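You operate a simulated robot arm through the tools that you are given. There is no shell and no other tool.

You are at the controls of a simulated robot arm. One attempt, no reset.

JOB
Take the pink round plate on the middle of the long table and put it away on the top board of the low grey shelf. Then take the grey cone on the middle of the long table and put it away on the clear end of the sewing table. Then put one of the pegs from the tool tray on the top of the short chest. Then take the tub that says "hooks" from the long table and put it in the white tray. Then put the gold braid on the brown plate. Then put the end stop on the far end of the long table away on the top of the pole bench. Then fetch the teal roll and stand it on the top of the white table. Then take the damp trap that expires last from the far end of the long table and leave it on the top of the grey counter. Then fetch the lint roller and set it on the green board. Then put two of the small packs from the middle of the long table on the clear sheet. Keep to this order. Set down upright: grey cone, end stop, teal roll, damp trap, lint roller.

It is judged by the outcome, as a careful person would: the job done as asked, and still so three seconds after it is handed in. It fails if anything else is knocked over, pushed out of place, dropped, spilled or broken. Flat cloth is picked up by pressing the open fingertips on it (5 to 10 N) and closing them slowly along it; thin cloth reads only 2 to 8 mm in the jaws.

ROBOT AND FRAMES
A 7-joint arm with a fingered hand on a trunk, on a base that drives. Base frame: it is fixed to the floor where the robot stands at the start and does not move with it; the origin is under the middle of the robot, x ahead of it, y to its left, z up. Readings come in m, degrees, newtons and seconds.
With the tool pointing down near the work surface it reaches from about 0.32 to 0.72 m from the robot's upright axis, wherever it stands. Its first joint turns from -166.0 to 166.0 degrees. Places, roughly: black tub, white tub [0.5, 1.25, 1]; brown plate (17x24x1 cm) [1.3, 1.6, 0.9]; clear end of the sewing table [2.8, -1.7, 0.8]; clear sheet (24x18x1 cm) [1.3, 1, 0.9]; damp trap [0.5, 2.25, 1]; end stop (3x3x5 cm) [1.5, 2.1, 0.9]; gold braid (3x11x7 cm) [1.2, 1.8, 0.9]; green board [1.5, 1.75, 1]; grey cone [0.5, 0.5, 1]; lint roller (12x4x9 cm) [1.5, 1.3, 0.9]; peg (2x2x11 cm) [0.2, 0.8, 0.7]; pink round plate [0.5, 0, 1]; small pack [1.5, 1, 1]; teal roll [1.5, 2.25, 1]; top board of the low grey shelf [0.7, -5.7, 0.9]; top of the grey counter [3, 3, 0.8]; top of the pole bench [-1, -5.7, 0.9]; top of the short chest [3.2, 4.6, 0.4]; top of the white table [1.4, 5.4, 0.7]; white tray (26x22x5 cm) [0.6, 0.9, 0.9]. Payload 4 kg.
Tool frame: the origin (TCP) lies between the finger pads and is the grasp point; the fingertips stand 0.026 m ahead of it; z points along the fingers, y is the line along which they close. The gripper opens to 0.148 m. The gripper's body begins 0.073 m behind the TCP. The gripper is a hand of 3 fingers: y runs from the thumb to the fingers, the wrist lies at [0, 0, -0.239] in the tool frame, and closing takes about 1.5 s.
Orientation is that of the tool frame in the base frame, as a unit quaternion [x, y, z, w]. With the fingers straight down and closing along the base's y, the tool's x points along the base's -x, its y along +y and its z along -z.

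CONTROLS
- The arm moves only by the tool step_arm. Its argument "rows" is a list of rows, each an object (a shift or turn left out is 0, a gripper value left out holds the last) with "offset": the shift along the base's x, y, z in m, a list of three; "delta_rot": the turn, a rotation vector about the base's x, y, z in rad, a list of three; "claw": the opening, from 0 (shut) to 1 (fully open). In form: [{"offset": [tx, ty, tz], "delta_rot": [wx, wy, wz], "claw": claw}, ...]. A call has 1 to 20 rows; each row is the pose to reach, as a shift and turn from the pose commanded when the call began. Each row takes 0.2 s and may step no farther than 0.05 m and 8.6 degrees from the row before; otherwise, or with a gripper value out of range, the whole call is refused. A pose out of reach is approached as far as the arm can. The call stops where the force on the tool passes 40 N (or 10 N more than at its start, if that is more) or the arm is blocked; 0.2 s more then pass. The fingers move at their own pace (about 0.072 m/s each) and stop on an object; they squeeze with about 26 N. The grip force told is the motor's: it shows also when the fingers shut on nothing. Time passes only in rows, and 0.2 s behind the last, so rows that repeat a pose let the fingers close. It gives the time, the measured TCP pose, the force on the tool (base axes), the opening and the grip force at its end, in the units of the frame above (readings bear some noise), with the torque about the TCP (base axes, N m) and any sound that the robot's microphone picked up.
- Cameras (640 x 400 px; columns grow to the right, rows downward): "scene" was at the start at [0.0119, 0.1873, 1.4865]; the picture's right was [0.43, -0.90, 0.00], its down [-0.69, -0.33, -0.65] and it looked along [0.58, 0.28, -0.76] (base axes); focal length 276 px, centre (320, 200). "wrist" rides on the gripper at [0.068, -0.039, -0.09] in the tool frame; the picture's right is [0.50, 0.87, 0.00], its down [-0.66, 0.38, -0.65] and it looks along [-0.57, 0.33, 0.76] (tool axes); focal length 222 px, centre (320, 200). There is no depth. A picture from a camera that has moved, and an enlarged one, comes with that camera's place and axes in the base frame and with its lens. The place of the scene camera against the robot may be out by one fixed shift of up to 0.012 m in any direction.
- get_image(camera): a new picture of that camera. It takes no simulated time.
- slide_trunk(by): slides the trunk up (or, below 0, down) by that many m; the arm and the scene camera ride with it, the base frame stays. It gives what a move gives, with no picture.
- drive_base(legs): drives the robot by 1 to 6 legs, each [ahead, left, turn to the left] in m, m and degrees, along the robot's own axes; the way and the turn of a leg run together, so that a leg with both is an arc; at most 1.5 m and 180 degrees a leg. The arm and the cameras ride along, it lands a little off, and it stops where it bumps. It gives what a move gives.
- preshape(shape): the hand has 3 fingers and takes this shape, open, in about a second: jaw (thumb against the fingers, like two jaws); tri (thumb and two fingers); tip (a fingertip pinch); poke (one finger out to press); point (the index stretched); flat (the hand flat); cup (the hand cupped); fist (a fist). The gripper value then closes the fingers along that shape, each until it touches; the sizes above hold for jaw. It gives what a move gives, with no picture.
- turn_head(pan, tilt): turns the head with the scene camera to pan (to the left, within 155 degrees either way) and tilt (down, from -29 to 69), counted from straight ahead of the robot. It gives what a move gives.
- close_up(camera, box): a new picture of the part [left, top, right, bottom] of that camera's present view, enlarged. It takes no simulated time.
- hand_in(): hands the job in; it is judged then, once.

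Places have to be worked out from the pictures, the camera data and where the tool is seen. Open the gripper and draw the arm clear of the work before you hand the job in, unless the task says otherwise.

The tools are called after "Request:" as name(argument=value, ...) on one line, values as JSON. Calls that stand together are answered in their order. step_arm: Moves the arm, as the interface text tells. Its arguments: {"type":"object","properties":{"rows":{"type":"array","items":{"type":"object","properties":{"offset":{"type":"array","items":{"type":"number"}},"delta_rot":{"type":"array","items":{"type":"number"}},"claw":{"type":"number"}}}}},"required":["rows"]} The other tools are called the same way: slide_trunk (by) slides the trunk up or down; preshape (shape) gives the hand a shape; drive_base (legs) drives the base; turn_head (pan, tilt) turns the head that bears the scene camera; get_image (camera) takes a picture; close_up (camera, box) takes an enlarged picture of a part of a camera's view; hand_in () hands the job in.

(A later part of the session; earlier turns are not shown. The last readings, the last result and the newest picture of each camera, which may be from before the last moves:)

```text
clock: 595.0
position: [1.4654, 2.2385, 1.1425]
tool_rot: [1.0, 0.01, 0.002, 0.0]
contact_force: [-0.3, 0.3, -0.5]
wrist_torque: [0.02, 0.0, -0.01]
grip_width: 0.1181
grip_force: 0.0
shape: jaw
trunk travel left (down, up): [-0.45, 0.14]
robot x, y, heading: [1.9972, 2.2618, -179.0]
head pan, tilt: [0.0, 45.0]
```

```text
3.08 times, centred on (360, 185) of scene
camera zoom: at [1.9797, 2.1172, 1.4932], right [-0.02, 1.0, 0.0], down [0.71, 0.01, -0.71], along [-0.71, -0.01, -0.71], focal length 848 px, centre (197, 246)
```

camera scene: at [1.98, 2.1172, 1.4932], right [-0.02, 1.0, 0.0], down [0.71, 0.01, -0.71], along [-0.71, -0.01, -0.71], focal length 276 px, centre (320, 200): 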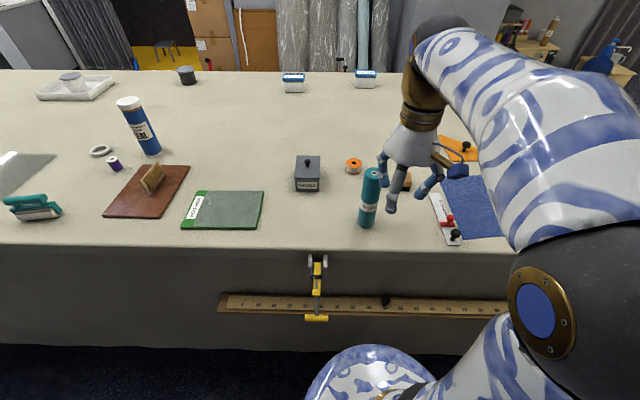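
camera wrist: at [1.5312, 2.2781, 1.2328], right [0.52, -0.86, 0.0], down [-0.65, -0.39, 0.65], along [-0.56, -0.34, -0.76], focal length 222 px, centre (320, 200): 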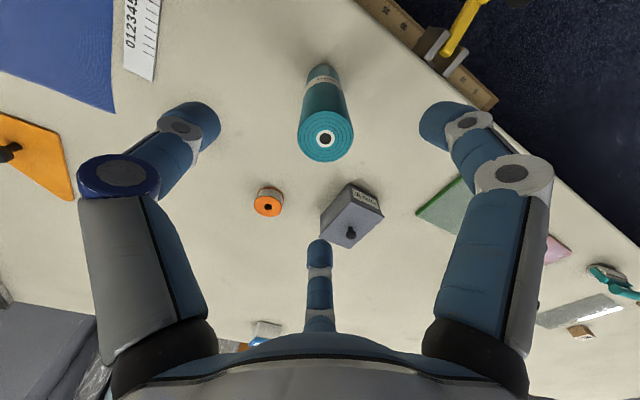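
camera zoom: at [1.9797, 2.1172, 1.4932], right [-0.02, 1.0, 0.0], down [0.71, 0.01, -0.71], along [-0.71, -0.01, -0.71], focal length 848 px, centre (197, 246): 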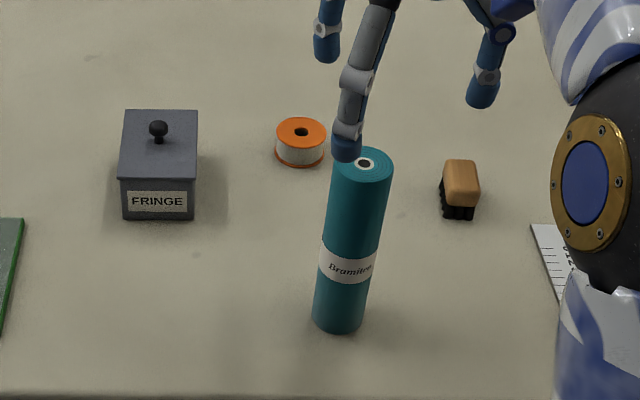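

Roll axis (1.463, 2.232), top ≈1.058. I centre and lower so that 5 cm of it is inside the hand, then close.

Request:
step_arm(rows=[{"offset": [-0.001, -0.006, -0.02], "claw": 0.8}, {"offset": [-0.001, -0.006, -0.06], "claw": 0.8}, {"offset": [-0.001, -0.006, -0.1], "claw": 0.8}, {"offset": [-0.001, -0.006, -0.134], "claw": 0.8}, {"offset": [-0.001, -0.006, -0.134], "claw": 0.8}])

Request:
get_image(camera="wrist")

Request:
close_up(camera="scene", box=[300, 120, 420, 250])

```text
clock: 596.2
position: [1.4665, 2.2329, 1.0099]
tool_rot: [1.0, 0.011, 0.002, -0.001]
contact_force: [-0.5, 0.1, -0.3]
wrist_torque: [-0.02, 0.01, 0.0]
grip_width: 0.1183
grip_force: 0.0
shape: jaw
trunk travel left (down, up): [-0.45, 0.14]
robot x, y, heading: [1.9978, 2.2651, -178.8]
head pan, tilt: [0.0, 45.0]
```

```text
taken
camera wrist: at [1.5323, 2.2726, 1.0994], right [0.52, -0.86, 0.0], down [-0.65, -0.39, 0.65], along [-0.56, -0.34, -0.76], focal length 222 px, centre (320, 200)
```

wrist: 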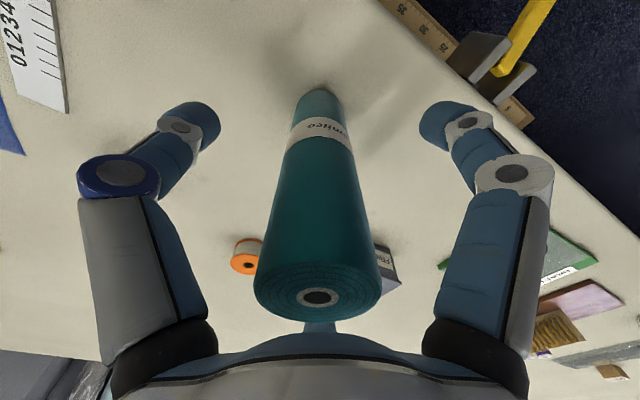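

```text
3.08 times, centred on (360, 185) of scene
camera zoom: at [1.9798, 2.1172, 1.4932], right [-0.02, 1.0, 0.0], down [0.71, 0.01, -0.71], along [-0.71, -0.01, -0.71], focal length 848 px, centre (197, 246)
```

zoom: 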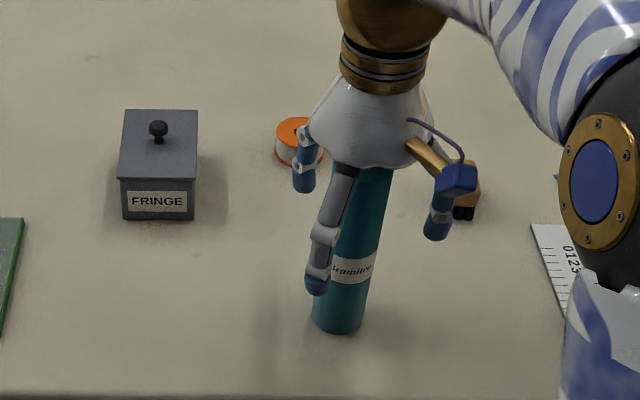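

The roll is inside the fingers, centred. I close slowly.

Request:
step_arm(rows=[{"claw": 0.65}, {"claw": 0.5}, {"claw": 0.4}, {"claw": 0.3}, {"claw": 0.2}, {"claw": 0.1}, {"claw": 0.0}, {"claw": 0.0}])

Request:
get_image(camera="wrist")

Request:
close_up(camera="scene", box=[300, 120, 420, 250])

```text
clock: 598.0
position: [1.4663, 2.2327, 1.0093]
tool_rot: [1.0, 0.01, 0.001, 0.0]
contact_force: [0.8, 0.5, 0.0]
wrist_torque: [0.0, 0.02, -0.03]
grip_width: 0.0406
grip_force: 25.6
shape: jaw
trunk travel left (down, up): [-0.45, 0.14]
robot x, y, heading: [1.9984, 2.2626, -178.7]
head pan, tilt: [0.0, 45.0]
```

```text
taken
camera wrist: at [1.5322, 2.2726, 1.0997], right [0.52, -0.86, 0.0], down [-0.65, -0.39, 0.65], along [-0.56, -0.34, -0.76], focal length 222 px, centre (320, 200)
```

wrist: 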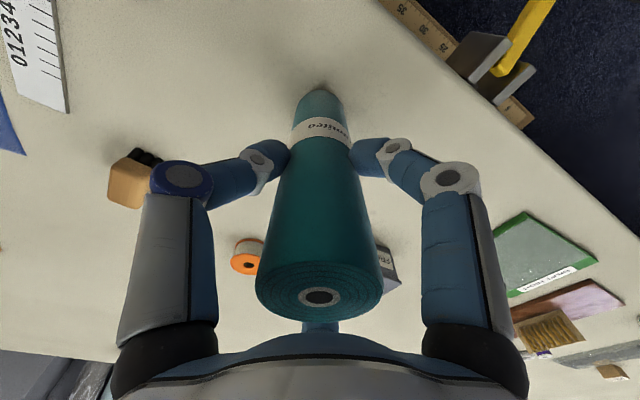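

```text
3.08 times, centred on (360, 185) of scene
camera zoom: at [1.9798, 2.1172, 1.4931], right [-0.02, 1.0, 0.0], down [0.71, 0.01, -0.71], along [-0.71, -0.01, -0.71], focal length 848 px, centre (197, 246)
```

zoom: 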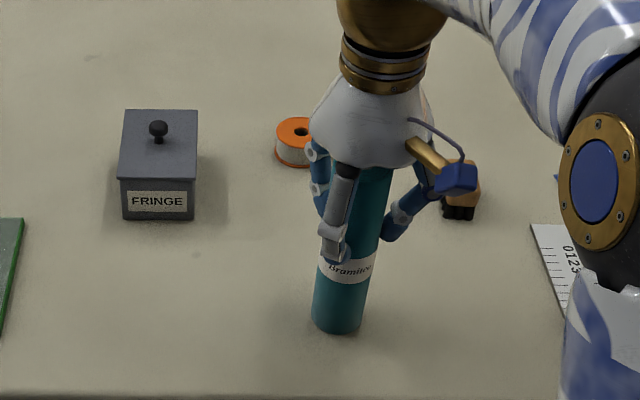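

Held at 41 mm. I lift it clear and draw it back.

Request:
step_arm(rows=[{"offset": [0, 0, 0.01]}, {"offset": [0, 0, 0.03]}, {"offset": [0, 0, 0.06]}, {"offset": [0, 0, 0.1]}, {"offset": [0.02, 0.0, 0.13]}, {"offset": [0.05, 0.01, 0.15]}, {"offset": [0.08, 0.02, 0.16]}, {"offset": [0.11, 0.02, 0.17]}, {"offset": [0.13, 0.02, 0.17]}])

Request:
get_image(camera="wrist")

Request:
get_image(camera="scene")

```text
clock: 600.0
position: [1.597, 2.2512, 1.1783]
tool_rot: [1.0, 0.01, 0.001, 0.0]
contact_force: [0.7, -0.3, -1.3]
wrist_torque: [0.0, 0.02, -0.01]
grip_width: 0.0405
grip_force: 26.1
shape: jaw
trunk travel left (down, up): [-0.45, 0.14]
robot x, y, heading: [1.9947, 2.2641, -178.8]
head pan, tilt: [0.0, 45.0]
```

```text
taken
camera wrist: at [1.6613, 2.2919, 1.269], right [0.52, -0.86, 0.0], down [-0.65, -0.39, 0.65], along [-0.56, -0.34, -0.76], focal length 222 px, centre (320, 200)
```

wrist: 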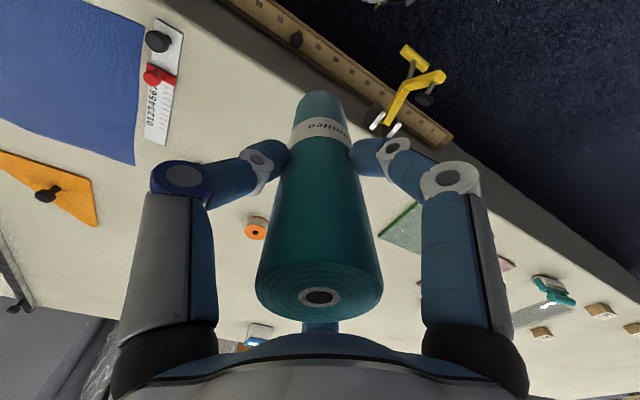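

```text
taken
camera scene: at [1.9801, 2.1171, 1.4932], right [-0.02, 1.0, 0.0], down [0.71, 0.01, -0.71], along [-0.71, -0.01, -0.71], focal length 276 px, centre (320, 200)
```

scene: 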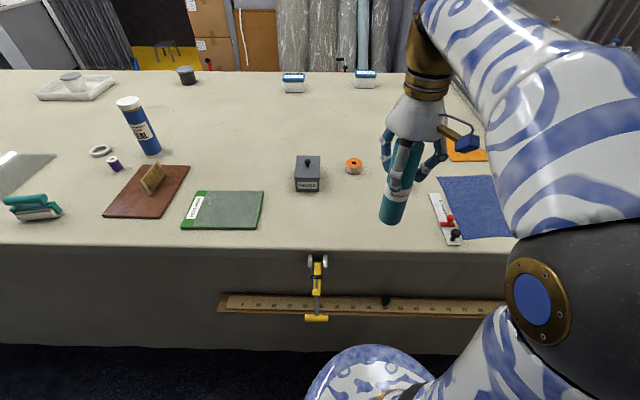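

Request:
close_up(camera="scene", box=[350, 90, 470, 240])

```text
2.67 times, centred on (410, 165) of scene
camera zoom: at [1.9801, 2.1171, 1.4932], right [-0.02, 1.0, 0.0], down [0.71, 0.01, -0.71], along [-0.71, -0.01, -0.71], focal length 735 px, centre (80, 293)
```

zoom: 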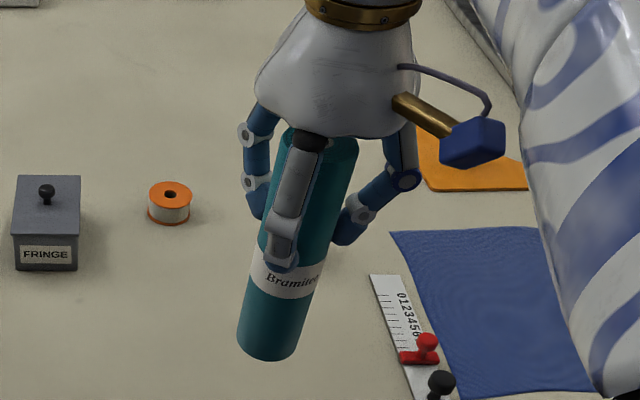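

The roll hangs vertical. I drive north past the table end and turn to face the white table.

Request:
drive_base(legs=[[0, -0.9, -1.2], [0, -0.85, 0], [0, 0, -90]])

Request:
turn_head(pan=0, tilt=30)

Request:
get_image(camera="scene")

```text
clock: 612.8
position: [1.9724, 4.434, 1.179]
tool_rot: [-0.697, 0.717, -0.001, 0.0]
contact_force: [-0.3, -0.8, -0.7]
wrist_torque: [-0.04, 0.02, -0.02]
grip_width: 0.0407
grip_force: 25.4
shape: jaw
trunk travel left (down, up): [-0.45, 0.14]
robot x, y, heading: [1.9642, 4.0344, 88.5]
head pan, tilt: [0.0, 45.0]
```

```text
clock: 613.6
position: [1.9724, 4.4337, 1.1796]
tool_rot: [-0.696, 0.718, -0.001, 0.0]
contact_force: [0.7, -0.6, -1.7]
wrist_torque: [-0.03, -0.02, 0.01]
grip_width: 0.0405
grip_force: 26.2
shape: jaw
trunk travel left (down, up): [-0.45, 0.14]
robot x, y, heading: [1.9664, 4.0328, 88.6]
head pan, tilt: [0.0, 30.0]
```

```text
taken
camera scene: at [1.8188, 4.071, 1.5157], right [1.0, -0.03, 0.0], down [-0.01, -0.5, -0.87], along [0.02, 0.87, -0.5], focal length 276 px, centre (320, 200)
```

scene: 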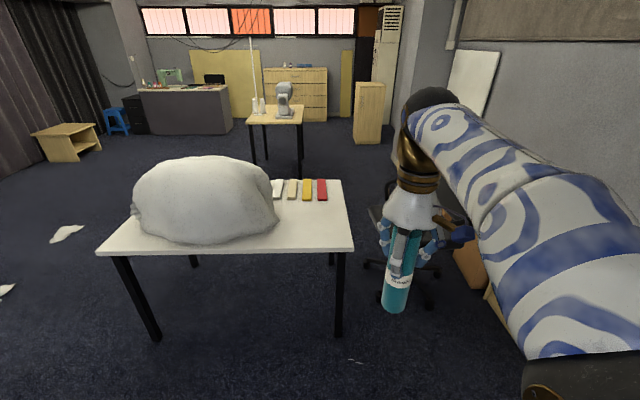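

The white table spans x≈0.89–1.99, y≈5.0–5.7; its right front quarter around (1.81, 5.20) is clear of the mound and the swatches. I drive up to it.

Request:
drive_base(legs=[[0.55, 0.16, 1.4]])

Request:
turn_head(pan=0, tilt=50)

Request:
get_image(camera="scene")

```text
clock: 617.0
position: [1.8095, 5.01, 1.1794]
tool_rot: [0.709, -0.706, 0.001, -0.001]
contact_force: [-0.4, -0.1, -1.4]
wrist_torque: [-0.02, 0.02, -0.01]
grip_width: 0.0402
grip_force: 26.2
shape: jaw
trunk travel left (down, up): [-0.45, 0.14]
robot x, y, heading: [1.8171, 4.6103, 90.3]
head pan, tilt: [0.0, 30.0]
```

```text
clock: 617.8
position: [1.8092, 5.01, 1.1788]
tool_rot: [0.709, -0.705, 0.002, 0.0]
contact_force: [-0.2, -0.4, -2.9]
wrist_torque: [0.02, 0.0, 0.02]
grip_width: 0.0403
grip_force: 26.1
shape: jaw
trunk travel left (down, up): [-0.45, 0.14]
robot x, y, heading: [1.8169, 4.6082, 90.2]
head pan, tilt: [0.0, 50.0]
```

```text
taken
camera scene: at [1.6676, 4.6281, 1.4863], right [1.0, 0.01, 0.0], down [0.0, -0.77, -0.64], along [0.0, 0.64, -0.77], focal length 276 px, centre (320, 200)
```

scene: 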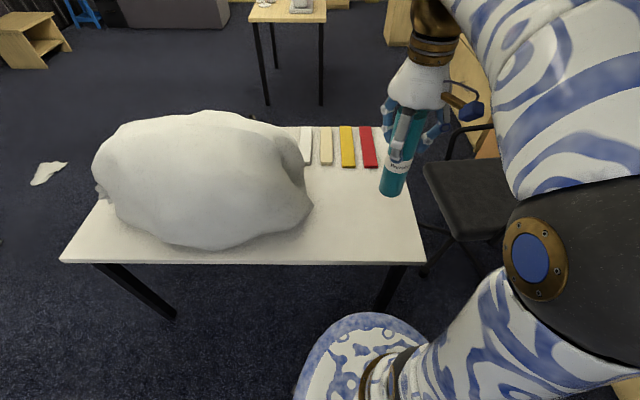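

I extend over (1.81, 5.20) and lower the roll toward the table.

Request:
step_arm(rows=[{"offset": [0, 0.04, 0]}, {"offset": [0, 0.08, -0.01]}, {"offset": [0, 0.12, -0.02]}, {"offset": [0, 0.16, -0.04]}, {"offset": [0, 0.185, -0.07]}, {"offset": [0, 0.185, -0.11]}, {"offset": [0, 0.185, -0.15]}, {"offset": [0, 0.185, -0.19]}, {"offset": [0, 0.185, -0.23]}, {"offset": [0, 0.185, -0.27]}, {"offset": [0, 0.185, -0.29]}])

Request:
get_image(camera="scene")

Request:
get_image(camera="wrist")

```text
clock: 620.2
position: [1.8119, 5.1958, 0.8888]
tool_rot: [0.709, -0.705, 0.003, 0.001]
contact_force: [-0.1, -0.4, -1.2]
wrist_torque: [0.01, 0.01, 0.01]
grip_width: 0.0405
grip_force: 25.9
shape: jaw
trunk travel left (down, up): [-0.45, 0.14]
robot x, y, heading: [1.8144, 4.6059, 90.2]
head pan, tilt: [0.0, 50.0]
```

```text
taken
camera scene: at [1.6676, 4.6284, 1.4862], right [1.0, 0.01, 0.0], down [0.0, -0.77, -0.64], along [0.0, 0.64, -0.77], focal length 276 px, centre (320, 200)
```

scene: 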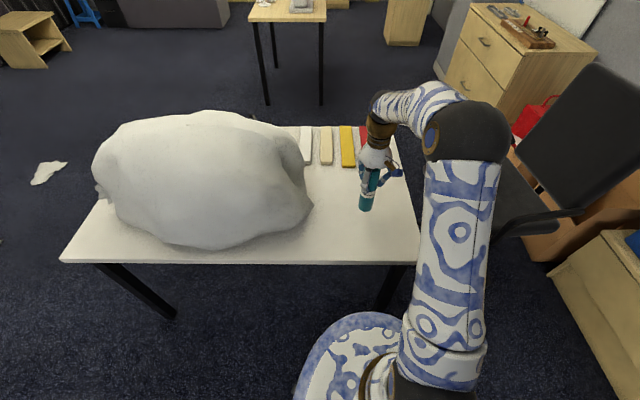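

```text
taken
camera wrist: at [1.851, 5.1284, 0.9787], right [-0.86, -0.5, 0.0], down [-0.38, 0.66, 0.65], along [-0.33, 0.56, -0.76], focal length 222 px, centre (320, 200)
```

wrist: 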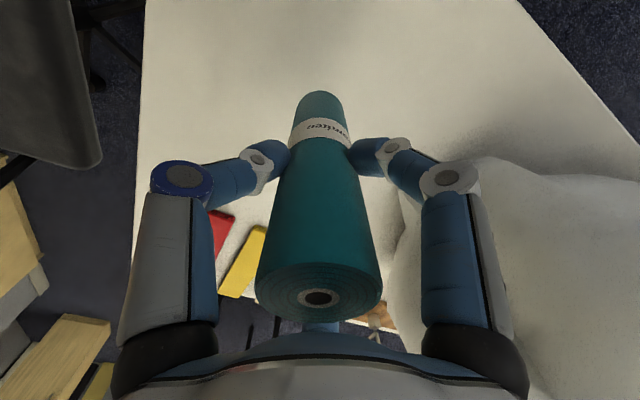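

Request:
step_arm(rows=[{"offset": [0, 0, -0.008]}, {"offset": [0, 0, -0.016]}, {"offset": [0, 0, -0.022]}])

Request:
close_up(camera="scene", box=[310, 120, 450, 260])

```text
clock: 621.0
position: [1.8097, 5.1949, 0.8672]
tool_rot: [0.708, -0.706, 0.001, 0.001]
contact_force: [0.2, 0.5, -1.8]
wrist_torque: [0.04, -0.01, 0.0]
grip_width: 0.0405
grip_force: 25.9
shape: jaw
trunk travel left (down, up): [-0.45, 0.14]
robot x, y, heading: [1.8191, 4.6068, 90.7]
head pan, tilt: [0.0, 50.0]
```

```text
2.86 times, centred on (380, 190) of scene
camera zoom: at [1.6677, 4.6283, 1.4862], right [1.0, 0.01, 0.0], down [0.0, -0.77, -0.64], along [0.0, 0.64, -0.77], focal length 787 px, centre (149, 229)
```

zoom: 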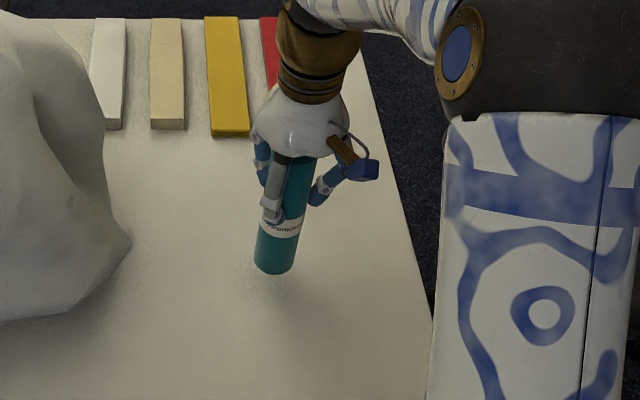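

Request:
step_arm(rows=[{"offset": [0, 0, -0.004]}, {"offset": [0, 0, -0.008]}])

```text
clock: 621.6
position: [1.8106, 5.1955, 0.8585]
tool_rot: [0.709, -0.705, 0.001, 0.0]
contact_force: [0.1, 0.3, -0.7]
wrist_torque: [0.0, 0.01, 0.0]
grip_width: 0.0403
grip_force: 25.8
shape: jaw
trunk travel left (down, up): [-0.45, 0.14]
robot x, y, heading: [1.8146, 4.6087, 90.3]
head pan, tilt: [0.0, 50.0]
```

Request:
step_arm(rows=[{"offset": [0, 0, -0.003]}, {"offset": [0, 0, -0.006]}])

```text
clock: 622.2
position: [1.8098, 5.196, 0.8528]
tool_rot: [0.708, -0.707, 0.001, -0.001]
contact_force: [-0.8, -0.4, -0.9]
wrist_torque: [0.0, 0.03, 0.0]
grip_width: 0.0405
grip_force: 25.9
shape: jaw
trunk travel left (down, up): [-0.45, 0.14]
robot x, y, heading: [1.8197, 4.6093, 90.2]
head pan, tilt: [0.0, 50.0]
```

Request:
step_arm(rows=[{"offset": [0, 0, -0.003]}, {"offset": [0, 0, -0.006]}])

```text
clock: 622.8
position: [1.8099, 5.1962, 0.8481]
tool_rot: [0.708, -0.706, 0.002, 0.0]
contact_force: [-0.1, -0.6, -2.5]
wrist_torque: [-0.01, 0.01, 0.03]
grip_width: 0.0403
grip_force: 25.9
shape: jaw
trunk travel left (down, up): [-0.45, 0.14]
robot x, y, heading: [1.8175, 4.6081, 90.3]
head pan, tilt: [0.0, 50.0]
```

Request:
step_arm(rows=[{"offset": [0, 0, -0.003]}, {"offset": [0, 0, -0.006]}])

Request:
close_up(camera="scene", box=[330, 160, 410, 240])

```text
clock: 623.4
position: [1.8102, 5.1966, 0.8423]
tool_rot: [0.708, -0.706, 0.001, 0.0]
contact_force: [0.1, 1.3, -0.8]
wrist_torque: [0.0, 0.01, 0.02]
grip_width: 0.0403
grip_force: 25.9
shape: jaw
trunk travel left (down, up): [-0.45, 0.14]
robot x, y, heading: [1.8174, 4.6086, 90.5]
head pan, tilt: [0.0, 50.0]
```

```text
5.00 times, centred on (370, 200) of scene
camera zoom: at [1.6677, 4.6283, 1.4862], right [1.0, 0.01, 0.0], down [0.0, -0.77, -0.64], along [0.0, 0.64, -0.77], focal length 1378 px, centre (70, 200)
```

zoom: 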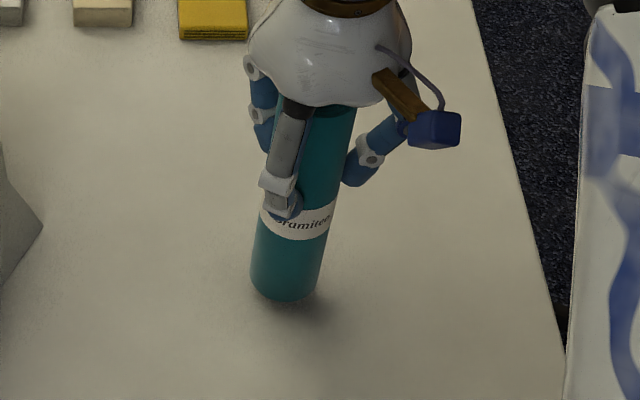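

Close now (shadow at the base). I continue in small steps.

Request:
step_arm(rows=[{"offset": [0, 0, -0.002]}, {"offset": [0, 0, -0.004]}])

```text
clock: 624.0
position: [1.8106, 5.1945, 0.8368]
tool_rot: [0.708, -0.706, 0.002, 0.001]
contact_force: [-0.3, -0.4, -1.4]
wrist_torque: [0.03, 0.01, 0.01]
grip_width: 0.0404
grip_force: 25.9
shape: jaw
trunk travel left (down, up): [-0.45, 0.14]
robot x, y, heading: [1.8186, 4.6084, 90.4]
head pan, tilt: [0.0, 50.0]
```

Request:
step_arm(rows=[{"offset": [0, 0, -0.002]}, {"offset": [0, 0, -0.004]}])

```text
clock: 624.6
position: [1.81, 5.1955, 0.8327]
tool_rot: [0.708, -0.706, 0.001, 0.001]
contact_force: [0.8, -1.1, -2.0]
wrist_torque: [-0.03, 0.01, -0.02]
grip_width: 0.0404
grip_force: 26.0
shape: jaw
trunk travel left (down, up): [-0.45, 0.14]
robot x, y, heading: [1.8159, 4.6123, 90.3]
head pan, tilt: [0.0, 50.0]
```

Request:
step_arm(rows=[{"offset": [0, 0, -0.002]}, {"offset": [0, 0, -0.004]}])

Request:
close_up(camera="scene", box=[330, 160, 410, 240])

```text
clock: 625.2
position: [1.8097, 5.1955, 0.8294]
tool_rot: [0.708, -0.706, 0.0, 0.001]
contact_force: [-0.2, -0.7, 2.7]
wrist_torque: [-0.02, 0.0, -0.01]
grip_width: 0.0406
grip_force: 26.2
shape: jaw
trunk travel left (down, up): [-0.45, 0.14]
robot x, y, heading: [1.8171, 4.6091, 90.2]
head pan, tilt: [0.0, 50.0]
```

```text
5.00 times, centred on (370, 200) of scene
camera zoom: at [1.6677, 4.6278, 1.4864], right [1.0, 0.01, 0.0], down [0.0, -0.77, -0.64], along [0.0, 0.64, -0.77], focal length 1378 px, centre (70, 200)
```

zoom: 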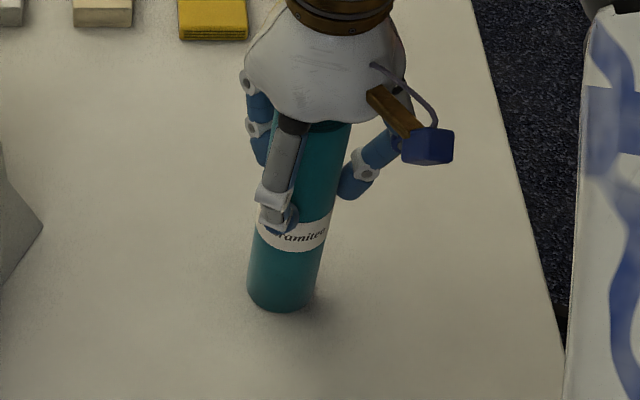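

The roll touches the table (+2.7 N). I open slowly.

Request:
step_arm(rows=[{"claw": 0.29}, {"claw": 0.31}, {"claw": 0.33}, {"claw": 0.36}, {"claw": 0.4}, {"claw": 0.45}, {"claw": 0.52}, {"claw": 0.6}, {"claw": 0.6}])

Request:
close_up(camera="scene", box=[330, 150, 430, 240])

Request:
get_image(camera="wrist")

```text
clock: 627.2
position: [1.8088, 5.1959, 0.8282]
tool_rot: [0.708, -0.706, 0.001, 0.0]
contact_force: [-1.0, -0.2, -1.1]
wrist_torque: [-0.03, 0.01, -0.02]
grip_width: 0.0883
grip_force: 0.0
shape: jaw
trunk travel left (down, up): [-0.45, 0.14]
robot x, y, heading: [1.8135, 4.6077, 90.2]
head pan, tilt: [0.0, 50.0]
```

```text
4.44 times, centred on (380, 195) of scene
camera zoom: at [1.6677, 4.6281, 1.4862], right [1.0, 0.01, 0.0], down [0.0, -0.77, -0.64], along [0.0, 0.64, -0.77], focal length 1225 px, centre (53, 222)
```

zoom: 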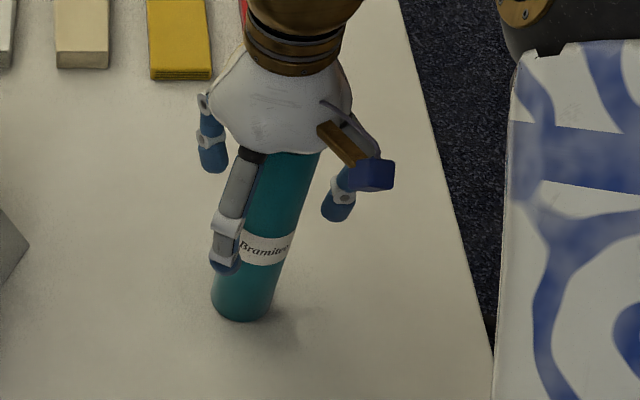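

```text
taken
camera wrist: at [1.8478, 5.1277, 0.9186], right [-0.86, -0.5, 0.0], down [-0.38, 0.66, 0.65], along [-0.33, 0.56, -0.76], focal length 222 px, centre (320, 200)
```

wrist: 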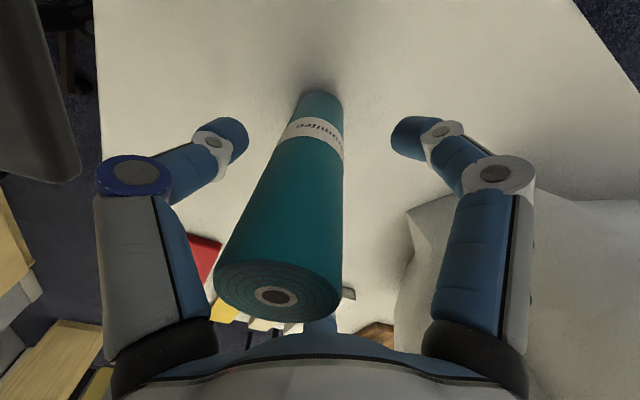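

The roll appears to lean a little; it is still caged by the fingers. I hold still a moment and look again.

Request:
step_arm(rows=[{"offset": [0, 0, 0]}, {"offset": [0, 0, 0]}])

Request:
get_image(camera="wrist")

Request:
close_up(camera="scene", box=[330, 150, 430, 240])

```text
clock: 627.8
position: [1.8099, 5.1949, 0.8294]
tool_rot: [0.708, -0.706, 0.001, 0.0]
contact_force: [0.0, 1.0, 0.4]
wrist_torque: [0.02, 0.0, 0.02]
grip_width: 0.0883
grip_force: 0.0
shape: jaw
trunk travel left (down, up): [-0.45, 0.14]
robot x, y, heading: [1.8189, 4.608, 90.4]
head pan, tilt: [0.0, 50.0]
```

```text
taken
camera wrist: at [1.8478, 5.1278, 0.9186], right [-0.86, -0.5, 0.0], down [-0.38, 0.66, 0.65], along [-0.33, 0.56, -0.76], focal length 222 px, centre (320, 200)
```

wrist: 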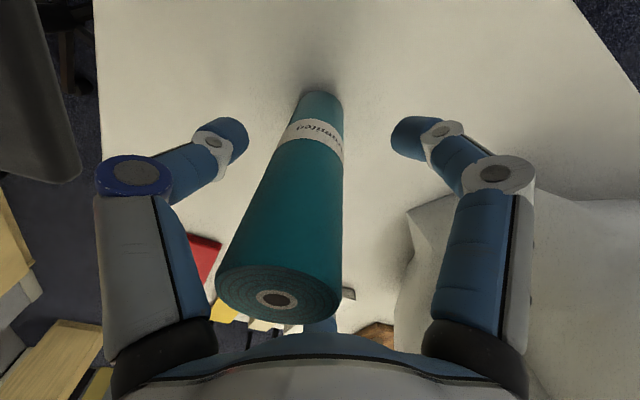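

```text
4.44 times, centred on (380, 195) of scene
camera zoom: at [1.6677, 4.6281, 1.4862], right [1.0, 0.01, 0.0], down [0.0, -0.77, -0.64], along [0.0, 0.64, -0.77], focal length 1225 px, centre (53, 222)
```

zoom: 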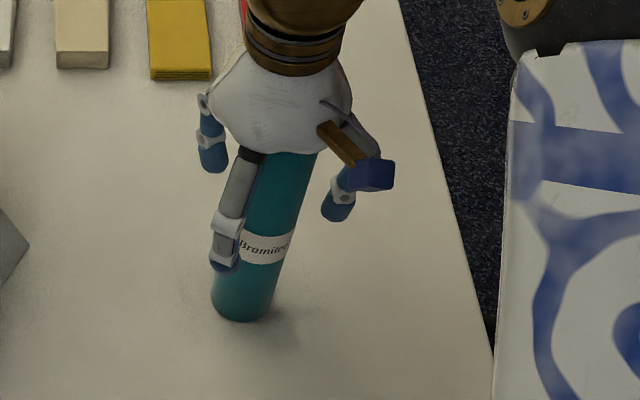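

Request:
step_arm(rows=[{"offset": [0, 0, 0]}, {"offset": [0, 0, 0]}, {"offset": [0, 0, 0]}, {"offset": [0, 0, 0]}, {"offset": [0, 0, 0]}])

Request:
close_up(camera="wrist", box=[160, 60, 420, 340])

Request:
close_up(camera="scene", box=[330, 150, 430, 240])

```text
clock: 629.0
position: [1.8097, 5.1944, 0.8278]
tool_rot: [0.709, -0.706, 0.002, 0.001]
contact_force: [-0.1, 0.6, -0.2]
wrist_torque: [-0.01, -0.01, -0.01]
grip_width: 0.0884
grip_force: 0.1
shape: jaw
trunk travel left (down, up): [-0.45, 0.14]
robot x, y, heading: [1.8147, 4.6054, 90.0]
head pan, tilt: [0.0, 50.0]
```

```text
1.43 times, centred on (290, 200) of wrist
camera zoom: at [1.8478, 5.1278, 0.9186], right [-0.86, -0.5, 0.0], down [-0.38, 0.66, 0.65], along [-0.33, 0.56, -0.76], focal length 317 px, centre (363, 200)
```

zoom: 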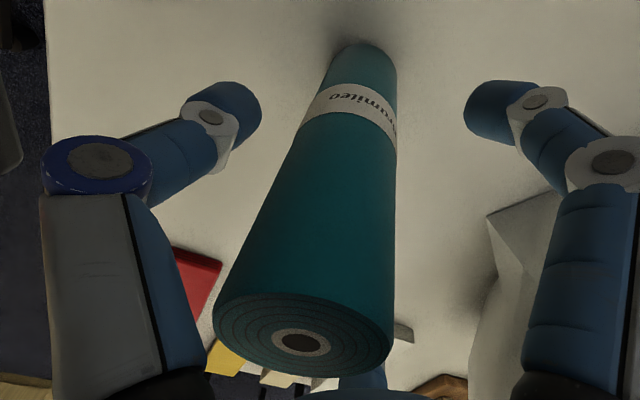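

```text
4.44 times, centred on (380, 195) of scene
camera zoom: at [1.6677, 4.6281, 1.4862], right [1.0, 0.01, 0.0], down [0.0, -0.77, -0.64], along [0.0, 0.64, -0.77], focal length 1225 px, centre (53, 222)
```

zoom: 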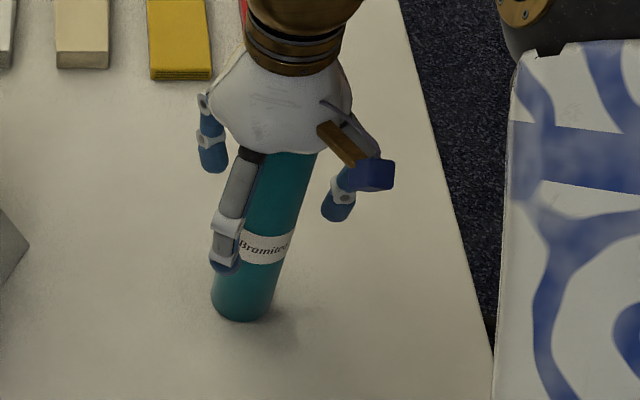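

The roll rests leaning about 5° against the thumb. I close the hand again to straighten it, before deciding how to release.

Request:
step_arm(rows=[{"claw": 0.5}, {"claw": 0.42}, {"claw": 0.36}, {"claw": 0.3}, {"claw": 0.2}, {"claw": 0.1}, {"claw": 0.0}, {"claw": 0.0}])

Request:
get_image(camera="wrist")

Request:
close_up(camera="scene", box=[330, 150, 430, 240])

```text
clock: 630.8
position: [1.8096, 5.1959, 0.829]
tool_rot: [0.709, -0.705, 0.002, 0.001]
contact_force: [0.7, 0.1, -1.0]
wrist_torque: [-0.02, 0.02, -0.01]
grip_width: 0.0411
grip_force: 25.9
shape: jaw
trunk travel left (down, up): [-0.45, 0.14]
robot x, y, heading: [1.8194, 4.6079, 90.4]
head pan, tilt: [0.0, 50.0]
```

```text
taken
camera wrist: at [1.8478, 5.1278, 0.9185], right [-0.86, -0.5, 0.0], down [-0.38, 0.66, 0.65], along [-0.33, 0.56, -0.76], focal length 222 px, centre (320, 200)
```

wrist: 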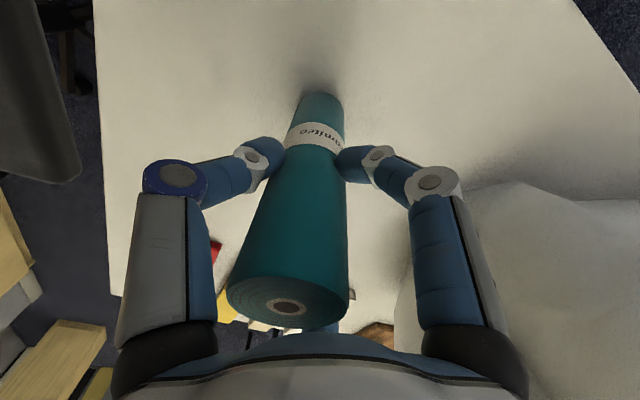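

```text
4.44 times, centred on (380, 195) of scene
camera zoom: at [1.6677, 4.6283, 1.4862], right [1.0, 0.01, 0.0], down [0.0, -0.77, -0.64], along [0.0, 0.64, -0.77], focal length 1225 px, centre (53, 222)
```

zoom: 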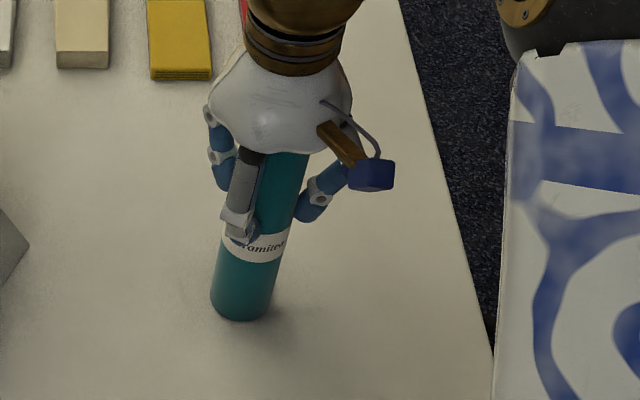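

I look closely at the roll's base and outline to judge its true lean.

Request:
close_up(camera="scene", box=[350, 180, 410, 230])

Request:
close_up(camera="wrist", box=[270, 70, 370, 170])

```text
8.00 times, centred on (380, 205) of scene
camera zoom: at [1.6677, 4.6283, 1.4862], right [1.0, 0.01, 0.0], down [0.0, -0.77, -0.64], along [0.0, 0.64, -0.77], focal length 2205 px, centre (-160, 160)
```

zoom: 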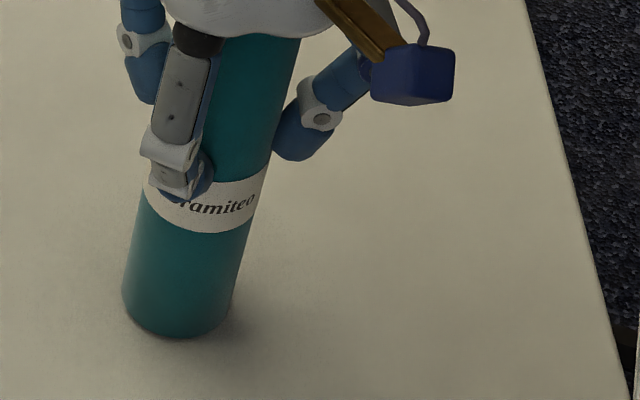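

```text
4.00 times, centred on (320, 120) of wrist
camera zoom: at [1.8478, 5.1278, 0.9185], right [-0.86, -0.5, 0.0], down [-0.38, 0.66, 0.65], along [-0.33, 0.56, -0.76], focal length 888 px, centre (320, 520)
```

zoom: 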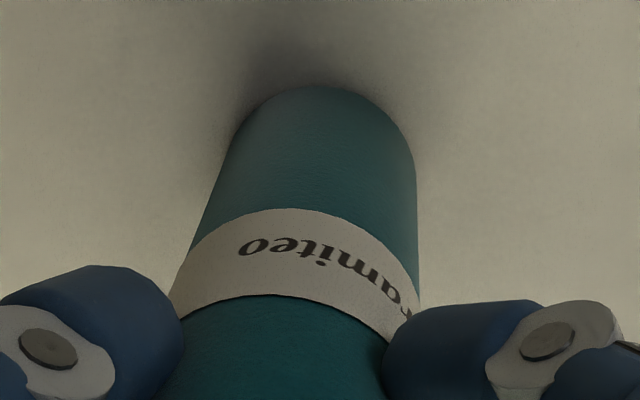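

The roll sits about 3° off vertical in the grip. I lift it 3 mm, tilt the hand to bring it vertical, and set it down again.

Request:
step_arm(rows=[{"offset": [0, 0, 0.004]}, {"offset": [0, 0, 0.004], "delta_rot": [0.015, -0.025, 0]}, {"offset": [0, 0, 0.004], "delta_rot": [0.029, -0.05, 0]}, {"offset": [0, 0, 0.004], "delta_rot": [0.029, -0.05, 0]}])

Request:
close_up(camera="scene", box=[350, 150, 410, 230])

Request:
close_up(camera="wrist", box=[220, 60, 420, 330])

```text
clock: 631.8
position: [1.81, 5.1947, 0.8324]
tool_rot: [0.708, -0.705, 0.009, -0.028]
contact_force: [0.1, 0.3, -1.7]
wrist_torque: [-0.03, -0.04, 0.04]
grip_width: 0.041
grip_force: 25.7
shape: jaw
trunk travel left (down, up): [-0.45, 0.14]
robot x, y, heading: [1.8124, 4.6086, 90.5]
head pan, tilt: [0.0, 50.0]
```

```text
5.00 times, centred on (380, 190) of scene
camera zoom: at [1.6676, 4.6283, 1.4862], right [1.0, 0.01, 0.0], down [0.0, -0.77, -0.64], along [0.0, 0.64, -0.77], focal length 1378 px, centre (20, 250)
```

zoom: 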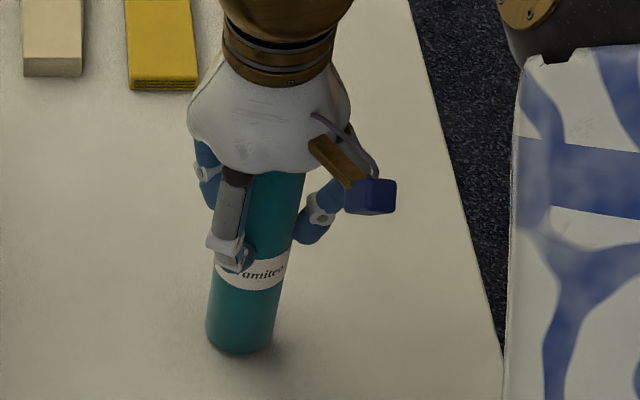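

```text
1.48 times, centred on (320, 195) of wrist
camera zoom: at [1.8432, 5.1251, 0.9221], right [-0.86, -0.5, -0.06], down [-0.41, 0.64, 0.65], along [-0.29, 0.59, -0.76], focal length 329 px, centre (320, 207)
```

zoom: 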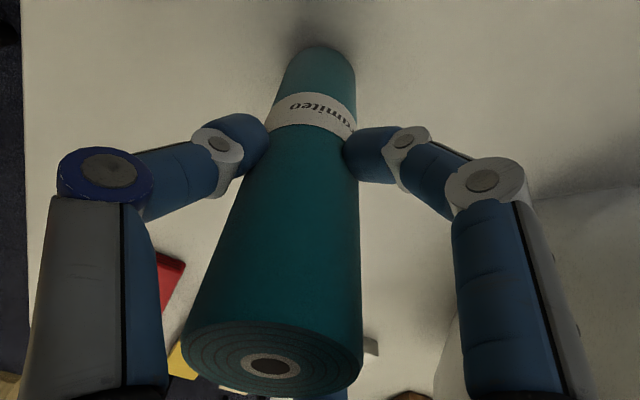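

Now it is within about 1° of vertical. I lower it to contact again.

Request:
step_arm(rows=[{"offset": [0, 0, -0.002], "delta_rot": [-0.004, 0.01, 0]}, {"offset": [0, 0, -0.004], "delta_rot": [-0.004, 0.01, 0]}])

```text
clock: 632.4
position: [1.8099, 5.1951, 0.8286]
tool_rot: [0.708, -0.706, 0.006, -0.022]
contact_force: [-0.2, 0.1, -2.0]
wrist_torque: [-0.01, 0.03, 0.02]
grip_width: 0.0407
grip_force: 26.4
shape: jaw
trunk travel left (down, up): [-0.45, 0.14]
robot x, y, heading: [1.8182, 4.6078, 90.2]
head pan, tilt: [0.0, 50.0]
```

Request:
step_arm(rows=[{"offset": [0, 0, -0.001]}, {"offset": [0, 0, -0.003]}])

```text
clock: 633.0
position: [1.8113, 5.1931, 0.8268]
tool_rot: [0.708, -0.706, 0.006, -0.024]
contact_force: [1.1, -0.5, 13.3]
wrist_torque: [0.05, -0.04, 0.03]
grip_width: 0.041
grip_force: 26.3
shape: jaw
trunk travel left (down, up): [-0.45, 0.14]
robot x, y, heading: [1.817, 4.6031, 90.2]
head pan, tilt: [0.0, 50.0]
```

Seated with 13 N. I ease to a light touch and open very slowly.

Request:
step_arm(rows=[{"offset": [0, 0, 0.001]}, {"offset": [0, 0, 0.001], "claw": 0.28}, {"offset": [0, 0, 0.001], "claw": 0.285}, {"offset": [0, 0, 0.001], "claw": 0.29}, {"offset": [0, 0, 0.001], "claw": 0.295}, {"offset": [0, 0, 0.001], "claw": 0.3}, {"offset": [0, 0, 0.001], "claw": 0.305}, {"offset": [0, 0, 0.001], "claw": 0.31}, {"offset": [0, 0, 0.001], "claw": 0.32}, {"offset": [0, 0, 0.001], "claw": 0.33}])

Request:
close_up(camera="scene", box=[350, 150, 410, 230])

Request:
close_up(camera="wrist", box=[220, 60, 420, 330])

```text
clock: 635.2
position: [1.8104, 5.1935, 0.8269]
tool_rot: [0.707, -0.706, 0.007, -0.023]
contact_force: [-0.2, 0.7, -0.5]
wrist_torque: [-0.02, 0.06, 0.0]
grip_width: 0.0492
grip_force: 0.1
shape: jaw
trunk travel left (down, up): [-0.45, 0.14]
robot x, y, heading: [1.8152, 4.6077, 90.2]
head pan, tilt: [0.0, 50.0]
```

```text
5.00 times, centred on (380, 190) of scene
camera zoom: at [1.6677, 4.6282, 1.4862], right [1.0, 0.01, 0.0], down [0.0, -0.77, -0.64], along [0.0, 0.64, -0.77], focal length 1378 px, centre (20, 250)
```

zoom: 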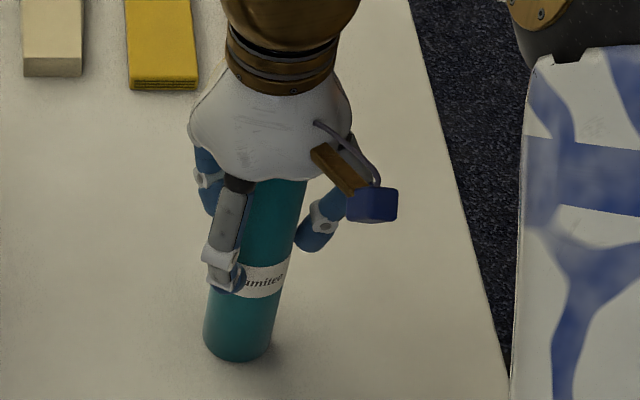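

```text
1.48 times, centred on (320, 195) of wrist
camera zoom: at [1.845, 5.1242, 0.9166], right [-0.86, -0.5, -0.05], down [-0.41, 0.64, 0.65], along [-0.3, 0.58, -0.76], focal length 329 px, centre (320, 207)
```

zoom: 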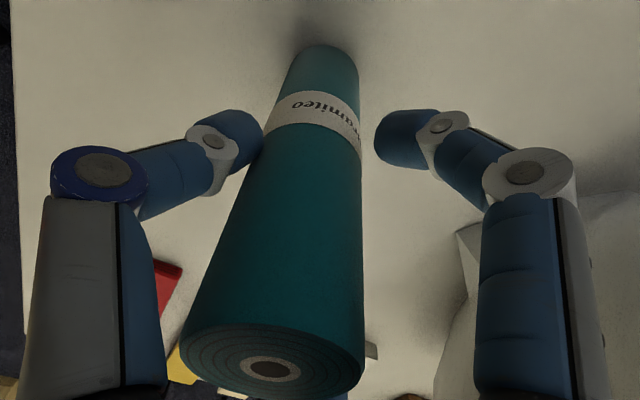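

The roll stands vertical as the fingers loosen. I keep opening.

Request:
step_arm(rows=[{"claw": 0.36}, {"claw": 0.4}, {"claw": 0.45}, {"claw": 0.5}, {"claw": 0.6}, {"claw": 0.7}, {"claw": 0.7}])

Request:
close_up(camera="scene", box=[350, 150, 410, 230])

Request:
get_image(camera="wrist")

```text
clock: 636.8
position: [1.8093, 5.1932, 0.8271]
tool_rot: [0.708, -0.706, 0.007, -0.022]
contact_force: [0.0, 0.0, 0.0]
wrist_torque: [-0.01, -0.01, 0.01]
grip_width: 0.1029
grip_force: 0.2
shape: jaw
trunk travel left (down, up): [-0.45, 0.14]
robot x, y, heading: [1.8143, 4.6095, 90.4]
head pan, tilt: [0.0, 50.0]
```

```text
5.00 times, centred on (380, 190) of scene
camera zoom: at [1.6677, 4.6281, 1.4862], right [1.0, 0.01, 0.0], down [0.0, -0.77, -0.64], along [0.0, 0.64, -0.77], focal length 1378 px, centre (20, 250)
```

zoom: 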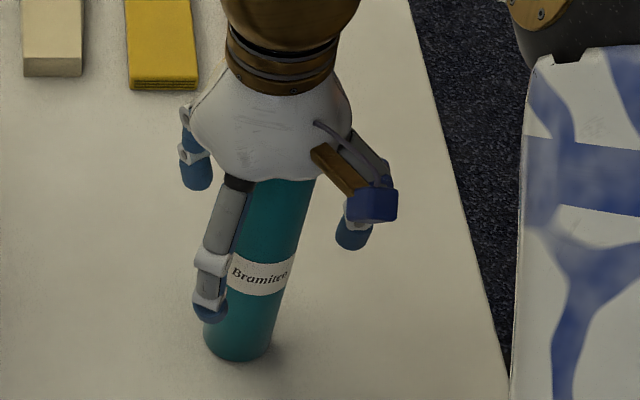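

```text
taken
camera wrist: at [1.845, 5.1241, 0.9166], right [-0.86, -0.5, -0.05], down [-0.41, 0.64, 0.65], along [-0.3, 0.58, -0.76], focal length 222 px, centre (320, 200)
```

wrist: 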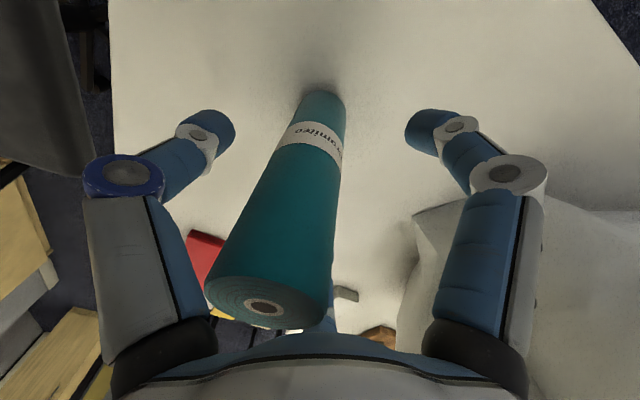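

It leans slightly again after opening. To learn whether it rests on the thumb or stands by itself, I shift the hand 6 mm away (+x) and look.

Request:
step_arm(rows=[{"offset": [0.003, 0, 0]}, {"offset": [0.006, 0, 0]}, {"offset": [0.006, 0, 0]}, {"offset": [0.006, 0, 0]}])

Request:
close_up(camera="scene", box=[350, 150, 410, 230])

Request:
get_image(camera="wrist")

```text
clock: 637.8
position: [1.8168, 5.1943, 0.8258]
tool_rot: [0.708, -0.706, 0.006, -0.022]
contact_force: [0.0, -0.6, 0.3]
wrist_torque: [0.03, -0.05, -0.01]
grip_width: 0.1032
grip_force: 0.1
shape: jaw
trunk travel left (down, up): [-0.45, 0.14]
robot x, y, heading: [1.8161, 4.6103, 90.3]
head pan, tilt: [0.0, 50.0]
```

```text
5.00 times, centred on (380, 190) of scene
camera zoom: at [1.6676, 4.6281, 1.4862], right [1.0, 0.01, 0.0], down [0.0, -0.77, -0.64], along [0.0, 0.64, -0.77], focal length 1378 px, centre (20, 250)
```

zoom: 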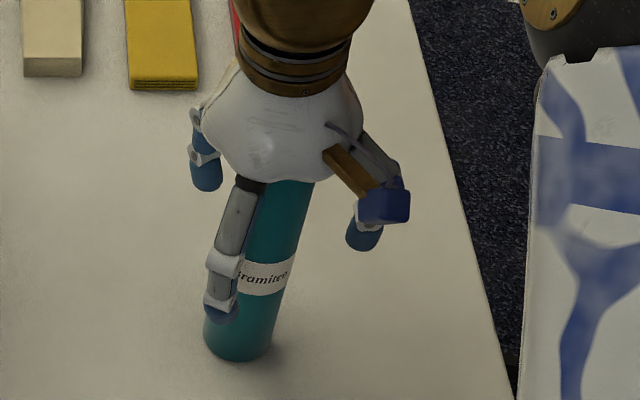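

```text
taken
camera wrist: at [1.8518, 5.1245, 0.9152], right [-0.86, -0.5, -0.05], down [-0.41, 0.64, 0.65], along [-0.3, 0.58, -0.76], focal length 222 px, centre (320, 200)
```

wrist: 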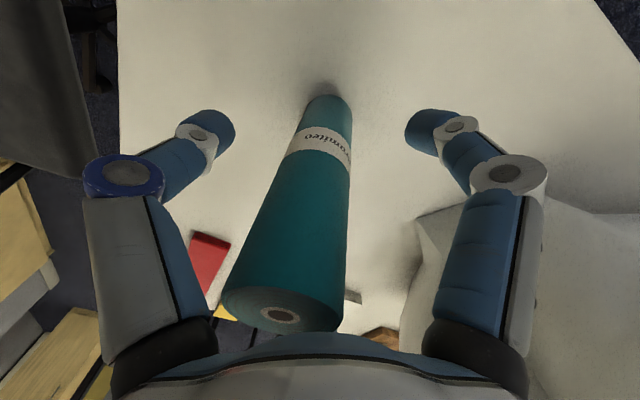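

It did not follow the thumb — it stands by itself and is settling. I wait a second and look again.

Request:
step_arm(rows=[{"offset": [0, 0, 0]}, {"offset": [0, 0, 0]}, {"offset": [0, 0, 0]}, {"offset": [0, 0, 0]}, {"offset": [0, 0, 0]}, {"offset": [0, 0, 0]}])

Request:
close_up(camera="scene", box=[350, 150, 410, 230])

Request:
get_image(camera="wrist")

```text
clock: 639.2
position: [1.8177, 5.1943, 0.8248]
tool_rot: [0.708, -0.706, 0.007, -0.023]
contact_force: [-0.1, -0.8, 0.6]
wrist_torque: [0.01, -0.03, -0.01]
grip_width: 0.1032
grip_force: 0.1
shape: jaw
trunk travel left (down, up): [-0.45, 0.14]
robot x, y, heading: [1.8164, 4.6056, 90.2]
head pan, tilt: [0.0, 50.0]
```

```text
5.00 times, centred on (380, 190) of scene
camera zoom: at [1.6677, 4.6281, 1.4862], right [1.0, 0.01, 0.0], down [0.0, -0.77, -0.64], along [0.0, 0.64, -0.77], focal length 1378 px, centre (20, 250)
```

zoom: 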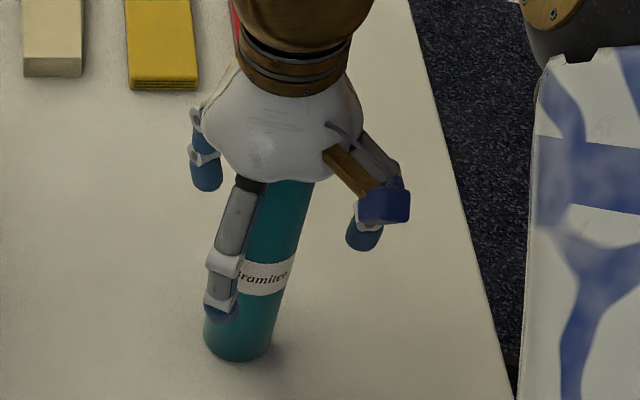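

```text
taken
camera wrist: at [1.8518, 5.1245, 0.9152], right [-0.86, -0.5, -0.05], down [-0.41, 0.64, 0.65], along [-0.3, 0.58, -0.76], focal length 222 px, centre (320, 200)
```

wrist: 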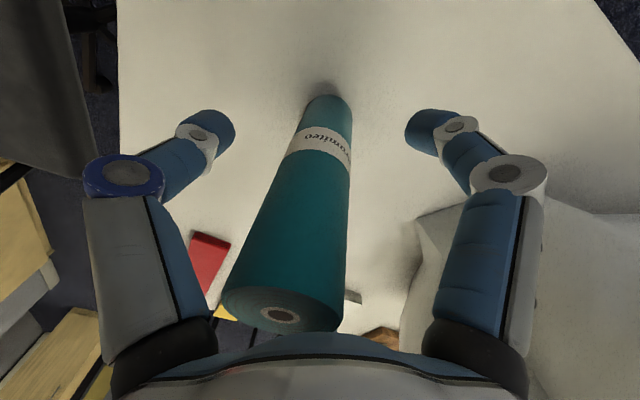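

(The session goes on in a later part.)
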